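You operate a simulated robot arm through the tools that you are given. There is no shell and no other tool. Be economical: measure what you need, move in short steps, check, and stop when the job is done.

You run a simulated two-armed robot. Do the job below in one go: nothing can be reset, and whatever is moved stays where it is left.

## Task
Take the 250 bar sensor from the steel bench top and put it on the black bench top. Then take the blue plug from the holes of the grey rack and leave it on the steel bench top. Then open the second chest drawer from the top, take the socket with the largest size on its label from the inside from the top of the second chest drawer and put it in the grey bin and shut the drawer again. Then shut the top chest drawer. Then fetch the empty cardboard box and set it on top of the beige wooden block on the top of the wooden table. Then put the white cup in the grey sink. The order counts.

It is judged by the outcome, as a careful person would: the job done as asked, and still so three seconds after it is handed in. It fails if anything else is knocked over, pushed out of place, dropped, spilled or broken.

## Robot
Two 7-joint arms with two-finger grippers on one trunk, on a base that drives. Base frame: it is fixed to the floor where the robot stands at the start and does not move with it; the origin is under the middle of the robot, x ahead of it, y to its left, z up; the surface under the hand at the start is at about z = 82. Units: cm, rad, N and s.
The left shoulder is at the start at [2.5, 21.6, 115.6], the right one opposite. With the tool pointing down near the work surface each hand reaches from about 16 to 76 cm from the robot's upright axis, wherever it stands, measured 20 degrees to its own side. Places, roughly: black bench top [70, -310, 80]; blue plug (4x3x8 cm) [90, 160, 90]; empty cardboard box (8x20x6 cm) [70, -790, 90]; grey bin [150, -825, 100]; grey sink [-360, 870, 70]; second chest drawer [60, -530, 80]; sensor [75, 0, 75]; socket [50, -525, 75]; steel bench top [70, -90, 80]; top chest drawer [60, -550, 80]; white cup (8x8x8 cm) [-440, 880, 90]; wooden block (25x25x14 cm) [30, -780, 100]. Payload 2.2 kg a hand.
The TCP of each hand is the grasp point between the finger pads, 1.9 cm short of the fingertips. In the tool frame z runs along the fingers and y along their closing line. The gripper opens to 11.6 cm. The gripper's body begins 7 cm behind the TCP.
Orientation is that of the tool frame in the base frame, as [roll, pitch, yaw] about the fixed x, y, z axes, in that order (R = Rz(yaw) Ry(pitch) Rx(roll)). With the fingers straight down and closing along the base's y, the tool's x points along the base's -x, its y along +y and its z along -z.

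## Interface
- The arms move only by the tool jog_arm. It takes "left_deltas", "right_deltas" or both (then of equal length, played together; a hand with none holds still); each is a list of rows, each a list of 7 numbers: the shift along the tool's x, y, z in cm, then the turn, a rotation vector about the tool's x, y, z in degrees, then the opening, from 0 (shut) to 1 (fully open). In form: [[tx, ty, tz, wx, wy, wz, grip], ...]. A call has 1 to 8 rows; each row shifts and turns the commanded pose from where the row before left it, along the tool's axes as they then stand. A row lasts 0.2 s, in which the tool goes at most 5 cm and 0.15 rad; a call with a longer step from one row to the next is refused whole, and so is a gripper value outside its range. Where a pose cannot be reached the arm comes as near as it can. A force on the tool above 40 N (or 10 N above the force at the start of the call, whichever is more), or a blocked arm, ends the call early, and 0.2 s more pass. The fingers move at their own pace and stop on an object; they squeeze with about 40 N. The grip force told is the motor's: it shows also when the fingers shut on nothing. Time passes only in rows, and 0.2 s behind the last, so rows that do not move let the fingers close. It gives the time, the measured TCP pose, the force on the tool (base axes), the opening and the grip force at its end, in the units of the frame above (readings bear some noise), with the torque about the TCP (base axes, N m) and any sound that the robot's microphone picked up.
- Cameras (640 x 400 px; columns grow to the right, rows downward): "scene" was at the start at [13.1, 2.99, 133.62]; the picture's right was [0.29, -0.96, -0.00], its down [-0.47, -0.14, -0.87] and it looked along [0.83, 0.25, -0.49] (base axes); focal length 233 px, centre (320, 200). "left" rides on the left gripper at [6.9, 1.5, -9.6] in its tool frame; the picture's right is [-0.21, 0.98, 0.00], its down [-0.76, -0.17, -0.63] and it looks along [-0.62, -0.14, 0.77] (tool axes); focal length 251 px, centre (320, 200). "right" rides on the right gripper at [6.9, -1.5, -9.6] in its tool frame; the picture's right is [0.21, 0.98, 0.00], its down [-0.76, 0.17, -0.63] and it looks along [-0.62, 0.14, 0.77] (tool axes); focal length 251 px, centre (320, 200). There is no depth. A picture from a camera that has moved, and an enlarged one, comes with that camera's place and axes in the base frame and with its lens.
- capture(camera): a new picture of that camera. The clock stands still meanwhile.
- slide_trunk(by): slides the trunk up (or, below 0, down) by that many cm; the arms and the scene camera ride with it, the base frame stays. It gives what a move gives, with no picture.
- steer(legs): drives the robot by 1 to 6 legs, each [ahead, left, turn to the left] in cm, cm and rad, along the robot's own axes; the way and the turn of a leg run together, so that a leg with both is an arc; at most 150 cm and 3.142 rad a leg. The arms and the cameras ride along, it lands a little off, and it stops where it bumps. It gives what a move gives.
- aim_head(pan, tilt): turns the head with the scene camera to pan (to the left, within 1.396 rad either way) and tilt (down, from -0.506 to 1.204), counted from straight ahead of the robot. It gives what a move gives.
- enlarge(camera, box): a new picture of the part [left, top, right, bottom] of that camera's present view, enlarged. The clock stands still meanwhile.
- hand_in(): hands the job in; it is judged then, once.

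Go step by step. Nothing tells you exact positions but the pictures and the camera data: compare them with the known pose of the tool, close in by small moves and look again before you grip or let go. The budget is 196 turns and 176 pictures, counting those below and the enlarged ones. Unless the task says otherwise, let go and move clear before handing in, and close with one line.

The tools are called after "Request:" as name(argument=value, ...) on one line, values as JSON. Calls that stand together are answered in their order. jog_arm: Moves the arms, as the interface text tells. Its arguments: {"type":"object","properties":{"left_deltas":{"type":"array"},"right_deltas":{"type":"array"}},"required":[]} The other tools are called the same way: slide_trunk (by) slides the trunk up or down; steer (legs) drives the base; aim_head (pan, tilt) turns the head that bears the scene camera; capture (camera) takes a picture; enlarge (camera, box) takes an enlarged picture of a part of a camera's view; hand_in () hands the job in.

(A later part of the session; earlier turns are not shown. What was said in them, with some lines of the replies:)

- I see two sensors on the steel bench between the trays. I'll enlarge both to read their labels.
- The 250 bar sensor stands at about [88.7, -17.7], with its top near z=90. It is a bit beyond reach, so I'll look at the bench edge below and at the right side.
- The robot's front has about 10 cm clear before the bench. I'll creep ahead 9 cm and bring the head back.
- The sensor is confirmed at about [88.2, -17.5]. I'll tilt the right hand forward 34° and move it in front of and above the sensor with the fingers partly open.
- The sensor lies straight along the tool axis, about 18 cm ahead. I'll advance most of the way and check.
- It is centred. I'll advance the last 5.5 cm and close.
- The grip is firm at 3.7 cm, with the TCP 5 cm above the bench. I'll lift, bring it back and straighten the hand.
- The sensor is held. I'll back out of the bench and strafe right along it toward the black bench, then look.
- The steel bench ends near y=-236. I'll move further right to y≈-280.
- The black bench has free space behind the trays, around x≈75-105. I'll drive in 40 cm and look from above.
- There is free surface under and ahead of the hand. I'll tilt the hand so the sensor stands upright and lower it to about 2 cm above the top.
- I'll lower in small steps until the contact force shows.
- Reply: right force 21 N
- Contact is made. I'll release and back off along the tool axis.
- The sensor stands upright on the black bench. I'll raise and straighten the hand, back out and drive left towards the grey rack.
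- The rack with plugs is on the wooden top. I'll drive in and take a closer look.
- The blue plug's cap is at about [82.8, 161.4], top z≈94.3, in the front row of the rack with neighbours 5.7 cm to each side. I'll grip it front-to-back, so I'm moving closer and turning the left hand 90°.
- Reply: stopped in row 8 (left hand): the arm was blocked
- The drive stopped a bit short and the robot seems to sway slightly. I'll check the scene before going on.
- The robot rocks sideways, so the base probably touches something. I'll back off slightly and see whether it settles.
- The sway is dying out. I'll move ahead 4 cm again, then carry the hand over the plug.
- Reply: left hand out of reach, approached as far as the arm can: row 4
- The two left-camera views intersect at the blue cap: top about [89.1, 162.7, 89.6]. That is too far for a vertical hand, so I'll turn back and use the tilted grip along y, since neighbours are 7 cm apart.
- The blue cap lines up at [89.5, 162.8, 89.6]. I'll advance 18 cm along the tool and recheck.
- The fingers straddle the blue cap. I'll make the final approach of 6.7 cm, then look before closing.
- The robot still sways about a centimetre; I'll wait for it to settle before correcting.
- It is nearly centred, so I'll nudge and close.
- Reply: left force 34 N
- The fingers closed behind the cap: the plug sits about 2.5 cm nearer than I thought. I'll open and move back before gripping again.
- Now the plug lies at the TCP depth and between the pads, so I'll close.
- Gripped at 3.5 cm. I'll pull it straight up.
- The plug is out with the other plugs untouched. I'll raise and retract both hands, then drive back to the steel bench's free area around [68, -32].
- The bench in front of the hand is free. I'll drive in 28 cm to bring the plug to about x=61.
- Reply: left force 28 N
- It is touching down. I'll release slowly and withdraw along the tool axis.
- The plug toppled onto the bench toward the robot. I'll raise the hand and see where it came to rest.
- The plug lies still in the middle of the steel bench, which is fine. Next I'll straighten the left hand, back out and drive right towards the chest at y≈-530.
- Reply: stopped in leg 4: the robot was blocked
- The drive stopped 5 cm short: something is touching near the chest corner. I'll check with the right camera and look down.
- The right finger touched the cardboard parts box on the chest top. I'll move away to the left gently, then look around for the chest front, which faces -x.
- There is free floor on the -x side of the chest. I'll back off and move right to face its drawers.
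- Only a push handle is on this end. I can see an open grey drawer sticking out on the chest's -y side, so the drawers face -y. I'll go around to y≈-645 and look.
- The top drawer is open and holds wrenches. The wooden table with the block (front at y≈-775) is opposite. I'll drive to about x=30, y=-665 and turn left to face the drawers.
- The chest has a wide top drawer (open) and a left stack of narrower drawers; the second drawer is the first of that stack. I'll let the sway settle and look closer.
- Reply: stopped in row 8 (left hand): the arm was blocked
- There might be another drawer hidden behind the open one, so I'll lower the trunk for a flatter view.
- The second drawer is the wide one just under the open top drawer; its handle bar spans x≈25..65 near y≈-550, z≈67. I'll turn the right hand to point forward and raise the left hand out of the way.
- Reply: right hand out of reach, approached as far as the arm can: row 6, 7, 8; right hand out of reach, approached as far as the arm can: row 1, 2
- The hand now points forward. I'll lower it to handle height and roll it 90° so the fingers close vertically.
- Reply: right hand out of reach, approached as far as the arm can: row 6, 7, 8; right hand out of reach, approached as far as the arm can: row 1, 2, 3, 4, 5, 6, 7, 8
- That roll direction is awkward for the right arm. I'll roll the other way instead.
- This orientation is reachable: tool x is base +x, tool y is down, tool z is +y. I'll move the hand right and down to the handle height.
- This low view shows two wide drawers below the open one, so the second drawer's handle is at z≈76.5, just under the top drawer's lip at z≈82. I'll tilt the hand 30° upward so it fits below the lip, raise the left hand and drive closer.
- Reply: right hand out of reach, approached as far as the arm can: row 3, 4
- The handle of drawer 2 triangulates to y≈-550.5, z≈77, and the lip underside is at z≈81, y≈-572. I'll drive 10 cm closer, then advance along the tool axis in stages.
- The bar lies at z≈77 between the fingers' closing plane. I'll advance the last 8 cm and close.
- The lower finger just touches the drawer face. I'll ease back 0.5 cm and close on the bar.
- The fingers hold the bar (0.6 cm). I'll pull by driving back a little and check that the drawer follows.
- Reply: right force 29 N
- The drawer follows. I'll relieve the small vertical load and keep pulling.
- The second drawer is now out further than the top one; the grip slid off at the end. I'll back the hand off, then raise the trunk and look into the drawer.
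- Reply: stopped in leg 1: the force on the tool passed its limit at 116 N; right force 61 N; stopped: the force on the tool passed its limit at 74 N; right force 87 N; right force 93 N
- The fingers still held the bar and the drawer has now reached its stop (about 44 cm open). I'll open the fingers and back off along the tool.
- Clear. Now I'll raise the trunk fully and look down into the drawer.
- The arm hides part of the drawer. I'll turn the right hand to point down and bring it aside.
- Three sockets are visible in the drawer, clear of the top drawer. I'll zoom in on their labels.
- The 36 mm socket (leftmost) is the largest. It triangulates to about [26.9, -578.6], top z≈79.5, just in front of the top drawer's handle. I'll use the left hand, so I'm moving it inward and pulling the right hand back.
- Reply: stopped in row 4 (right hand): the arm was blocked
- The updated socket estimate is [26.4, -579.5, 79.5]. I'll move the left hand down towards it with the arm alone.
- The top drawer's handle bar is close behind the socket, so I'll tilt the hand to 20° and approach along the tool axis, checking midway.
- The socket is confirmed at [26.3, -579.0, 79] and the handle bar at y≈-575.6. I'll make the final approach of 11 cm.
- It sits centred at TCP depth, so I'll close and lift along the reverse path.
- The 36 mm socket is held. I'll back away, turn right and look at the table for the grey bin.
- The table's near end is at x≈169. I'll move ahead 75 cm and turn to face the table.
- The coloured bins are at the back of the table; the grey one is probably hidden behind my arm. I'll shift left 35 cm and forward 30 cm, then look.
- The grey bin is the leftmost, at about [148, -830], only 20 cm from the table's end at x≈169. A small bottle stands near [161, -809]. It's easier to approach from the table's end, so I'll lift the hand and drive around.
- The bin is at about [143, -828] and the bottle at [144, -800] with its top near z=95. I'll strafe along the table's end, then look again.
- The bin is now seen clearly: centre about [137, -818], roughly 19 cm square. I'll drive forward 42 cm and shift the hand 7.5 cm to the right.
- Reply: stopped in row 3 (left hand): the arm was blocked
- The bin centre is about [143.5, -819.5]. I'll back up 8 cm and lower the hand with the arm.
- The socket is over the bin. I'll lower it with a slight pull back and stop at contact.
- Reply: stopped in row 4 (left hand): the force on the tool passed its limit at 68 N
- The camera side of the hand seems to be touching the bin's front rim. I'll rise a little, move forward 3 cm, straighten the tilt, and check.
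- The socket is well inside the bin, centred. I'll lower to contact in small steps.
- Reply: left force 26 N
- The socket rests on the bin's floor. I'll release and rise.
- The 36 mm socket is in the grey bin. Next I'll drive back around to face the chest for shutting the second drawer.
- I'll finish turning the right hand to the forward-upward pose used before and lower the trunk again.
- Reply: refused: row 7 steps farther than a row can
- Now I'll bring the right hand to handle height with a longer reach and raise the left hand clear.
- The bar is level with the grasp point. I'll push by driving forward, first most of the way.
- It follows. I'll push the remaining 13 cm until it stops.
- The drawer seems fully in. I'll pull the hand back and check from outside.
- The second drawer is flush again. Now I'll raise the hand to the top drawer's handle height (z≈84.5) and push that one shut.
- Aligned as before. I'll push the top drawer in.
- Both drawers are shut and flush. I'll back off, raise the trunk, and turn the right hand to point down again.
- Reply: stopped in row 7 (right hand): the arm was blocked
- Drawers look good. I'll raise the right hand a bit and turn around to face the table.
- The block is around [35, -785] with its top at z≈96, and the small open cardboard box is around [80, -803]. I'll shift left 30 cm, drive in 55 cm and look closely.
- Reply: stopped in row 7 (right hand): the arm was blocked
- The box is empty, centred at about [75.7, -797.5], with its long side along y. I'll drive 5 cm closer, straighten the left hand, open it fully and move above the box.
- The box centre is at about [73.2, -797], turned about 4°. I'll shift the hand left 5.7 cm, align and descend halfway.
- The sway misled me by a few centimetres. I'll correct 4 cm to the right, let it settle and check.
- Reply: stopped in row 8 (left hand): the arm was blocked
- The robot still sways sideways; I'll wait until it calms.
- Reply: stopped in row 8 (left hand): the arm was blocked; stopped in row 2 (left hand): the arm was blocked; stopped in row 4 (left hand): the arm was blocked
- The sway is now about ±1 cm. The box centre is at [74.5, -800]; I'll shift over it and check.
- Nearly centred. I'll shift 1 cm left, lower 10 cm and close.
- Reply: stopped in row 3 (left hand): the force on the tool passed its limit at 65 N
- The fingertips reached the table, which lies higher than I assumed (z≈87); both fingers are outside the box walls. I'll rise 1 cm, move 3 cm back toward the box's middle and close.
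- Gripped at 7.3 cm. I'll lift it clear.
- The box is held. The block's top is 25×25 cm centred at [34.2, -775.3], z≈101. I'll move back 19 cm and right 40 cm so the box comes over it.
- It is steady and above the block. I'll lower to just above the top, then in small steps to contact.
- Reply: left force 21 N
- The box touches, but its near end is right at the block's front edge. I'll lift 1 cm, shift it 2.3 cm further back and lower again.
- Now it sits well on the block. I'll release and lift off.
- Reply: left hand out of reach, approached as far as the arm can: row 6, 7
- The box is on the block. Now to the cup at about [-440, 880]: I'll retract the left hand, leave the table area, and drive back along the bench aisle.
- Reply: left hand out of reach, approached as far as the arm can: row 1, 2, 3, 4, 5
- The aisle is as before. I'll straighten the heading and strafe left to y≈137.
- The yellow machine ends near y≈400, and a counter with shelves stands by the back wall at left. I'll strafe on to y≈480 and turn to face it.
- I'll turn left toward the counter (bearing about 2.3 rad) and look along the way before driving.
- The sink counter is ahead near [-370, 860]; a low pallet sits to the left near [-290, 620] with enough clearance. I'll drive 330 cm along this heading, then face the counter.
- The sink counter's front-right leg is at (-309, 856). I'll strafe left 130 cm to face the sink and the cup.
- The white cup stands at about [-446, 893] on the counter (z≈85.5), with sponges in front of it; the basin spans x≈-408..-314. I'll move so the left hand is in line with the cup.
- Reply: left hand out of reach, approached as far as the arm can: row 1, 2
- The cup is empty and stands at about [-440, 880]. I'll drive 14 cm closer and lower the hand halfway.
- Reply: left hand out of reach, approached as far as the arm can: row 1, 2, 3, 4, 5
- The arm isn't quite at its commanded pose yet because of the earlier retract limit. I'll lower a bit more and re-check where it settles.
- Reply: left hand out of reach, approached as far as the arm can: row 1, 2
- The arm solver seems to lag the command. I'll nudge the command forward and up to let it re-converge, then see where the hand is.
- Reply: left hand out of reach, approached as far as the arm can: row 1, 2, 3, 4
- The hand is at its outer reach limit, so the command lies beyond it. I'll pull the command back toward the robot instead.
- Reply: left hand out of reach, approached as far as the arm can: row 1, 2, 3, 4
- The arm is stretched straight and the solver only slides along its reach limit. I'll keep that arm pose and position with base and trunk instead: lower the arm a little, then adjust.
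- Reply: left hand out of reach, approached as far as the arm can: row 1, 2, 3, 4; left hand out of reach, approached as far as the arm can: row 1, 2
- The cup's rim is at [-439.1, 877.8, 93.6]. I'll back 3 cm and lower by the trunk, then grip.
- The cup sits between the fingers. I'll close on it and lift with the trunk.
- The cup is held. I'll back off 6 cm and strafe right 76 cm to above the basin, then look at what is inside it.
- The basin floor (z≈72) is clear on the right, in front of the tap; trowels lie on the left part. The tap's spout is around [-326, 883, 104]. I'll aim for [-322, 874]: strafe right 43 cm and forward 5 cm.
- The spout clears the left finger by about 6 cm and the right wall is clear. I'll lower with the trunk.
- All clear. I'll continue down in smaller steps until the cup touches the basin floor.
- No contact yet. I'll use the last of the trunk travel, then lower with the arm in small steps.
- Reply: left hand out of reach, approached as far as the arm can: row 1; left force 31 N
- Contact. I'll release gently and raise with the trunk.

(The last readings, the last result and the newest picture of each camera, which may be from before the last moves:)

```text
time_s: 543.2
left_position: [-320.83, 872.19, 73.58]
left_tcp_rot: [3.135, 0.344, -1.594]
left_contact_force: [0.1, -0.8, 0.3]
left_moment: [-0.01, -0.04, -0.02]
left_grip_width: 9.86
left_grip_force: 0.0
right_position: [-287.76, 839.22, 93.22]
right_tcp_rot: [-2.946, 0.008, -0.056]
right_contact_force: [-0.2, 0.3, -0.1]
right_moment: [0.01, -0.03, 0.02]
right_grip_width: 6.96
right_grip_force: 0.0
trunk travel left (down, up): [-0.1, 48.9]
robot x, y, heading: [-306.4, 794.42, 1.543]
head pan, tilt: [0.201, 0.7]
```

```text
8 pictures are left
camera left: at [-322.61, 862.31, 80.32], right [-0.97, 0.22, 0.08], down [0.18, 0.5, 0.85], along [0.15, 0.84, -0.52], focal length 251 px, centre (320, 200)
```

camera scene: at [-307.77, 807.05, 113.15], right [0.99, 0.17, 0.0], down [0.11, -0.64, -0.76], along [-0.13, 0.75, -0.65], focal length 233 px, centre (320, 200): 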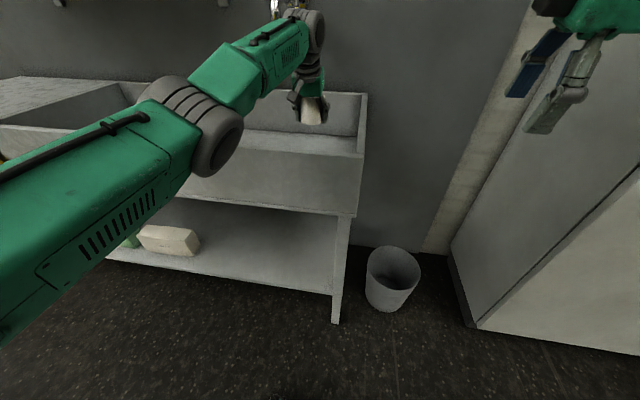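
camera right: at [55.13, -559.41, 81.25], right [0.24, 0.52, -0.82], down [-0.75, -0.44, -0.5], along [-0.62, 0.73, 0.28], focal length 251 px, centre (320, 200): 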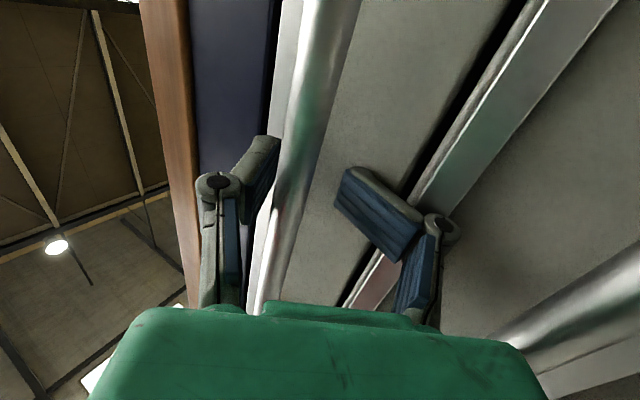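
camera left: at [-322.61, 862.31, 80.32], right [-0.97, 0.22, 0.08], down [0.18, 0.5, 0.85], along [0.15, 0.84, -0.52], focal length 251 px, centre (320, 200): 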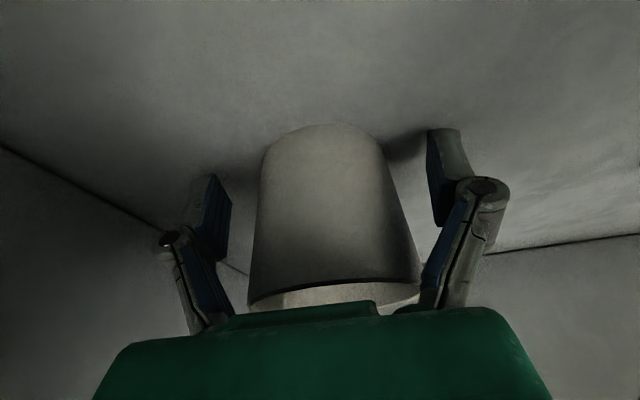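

The cup stands upright. I'll open fully and rise straight up with the trunk.

Request:
jog_arm(left_deltas=[[0, 0, 0, 0, 0, 0, 1.0], [0, 0, 0, 0, 0, 0, 1.0]])

Request:
slide_trunk(by=30)

Request:
capture(camera="left")

```text
time_s: 543.8
left_position: [-320.8, 872.12, 73.49]
left_tcp_rot: [3.133, 0.343, -1.594]
left_contact_force: [0.0, 0.1, 0.2]
left_moment: [0.0, -0.01, 0.0]
left_grip_width: 11.58
left_grip_force: 0.1
right_position: [-287.75, 839.26, 93.35]
right_tcp_rot: [-2.947, 0.007, -0.055]
right_contact_force: [0.3, -0.2, 0.2]
right_moment: [0.0, 0.0, 0.02]
right_grip_width: 7.0
right_grip_force: 0.1
trunk travel left (down, up): [-0.1, 48.9]
robot x, y, heading: [-306.67, 793.69, 1.543]
head pan, tilt: [0.201, 0.7]
```

```text
time_s: 546.8
left_position: [-320.87, 872.46, 103.4]
left_tcp_rot: [3.136, 0.34, -1.595]
left_contact_force: [-0.3, 0.3, -0.2]
left_moment: [0.01, -0.01, 0.0]
left_grip_width: 11.61
left_grip_force: 0.1
right_position: [-287.74, 839.34, 123.16]
right_tcp_rot: [-2.949, 0.006, -0.055]
right_contact_force: [1.5, 0.1, -0.4]
right_moment: [-0.01, 0.03, -0.02]
right_grip_width: 6.95
right_grip_force: 0.1
trunk travel left (down, up): [-30.1, 18.9]
robot x, y, heading: [-306.47, 794.05, 1.544]
head pan, tilt: [0.201, 0.7]
```

```text
7 pictures are left
camera left: at [-322.64, 862.71, 110.12], right [-0.97, 0.22, 0.08], down [0.18, 0.5, 0.85], along [0.15, 0.84, -0.52], focal length 251 px, centre (320, 200)
```

left: 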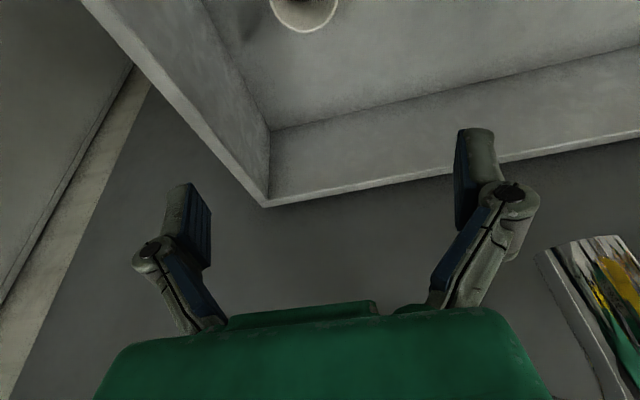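

The cup stands in the sink. I'll drive back clear of the counter and take a last look.

Request:
steer(legs=[[-50, 0, 0]])

Request:
aim_head(pan=0.1, tilt=0.5)

Request:
capture(camera="scene")

```text
time_s: 549.7
left_position: [-321.96, 822.44, 103.34]
left_tcp_rot: [3.138, 0.342, -1.598]
left_contact_force: [0.8, -0.8, -0.1]
left_moment: [0.01, -0.03, -0.04]
left_grip_width: 11.59
left_grip_force: 0.1
right_position: [-289.12, 789.27, 123.19]
right_tcp_rot: [-2.948, 0.005, -0.059]
right_contact_force: [-0.2, 0.0, -0.2]
right_moment: [0.02, 0.04, 0.02]
right_grip_width: 6.96
right_grip_force: 0.1
trunk travel left (down, up): [-30.1, 18.9]
robot x, y, heading: [-307.69, 743.87, 1.535]
head pan, tilt: [0.201, 0.7]
```

```text
time_s: 550.5
left_position: [-322.25, 822.15, 103.27]
left_tcp_rot: [3.134, 0.33, -1.594]
left_contact_force: [0.8, -0.1, 0.2]
left_moment: [-0.01, 0.03, 0.0]
left_grip_width: 11.59
left_grip_force: 0.0
right_position: [-289.21, 788.77, 123.22]
right_tcp_rot: [-2.945, 0.004, -0.06]
right_contact_force: [-0.3, -1.1, 0.4]
right_moment: [-0.02, 0.01, 0.01]
right_grip_width: 6.97
right_grip_force: 0.0
trunk travel left (down, up): [-30.1, 18.9]
robot x, y, heading: [-308.02, 743.89, 1.543]
head pan, tilt: [0.099, 0.499]
```

```text
6 pictures are left
camera scene: at [-308.4, 757.75, 133.81], right [1.0, 0.07, 0.0], down [0.03, -0.48, -0.88], along [-0.06, 0.87, -0.48], focal length 233 px, centre (320, 200)
```

scene: 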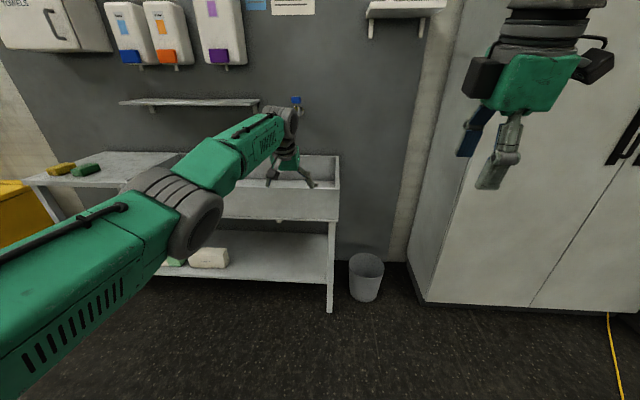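

Everything has been done in order, and both hands are empty and clear, so I'm handing in.

Request:
hand_in()

```text
The job is handed in.
```

All six tasks are done in the order you gave and handed in, but one other item got bumped: while driving past the chest, the right hand touched the cardboard parts box on top of it and may have shifted it slightly. The blue plug also tipped over when I let go; it is lying on the steel bench.
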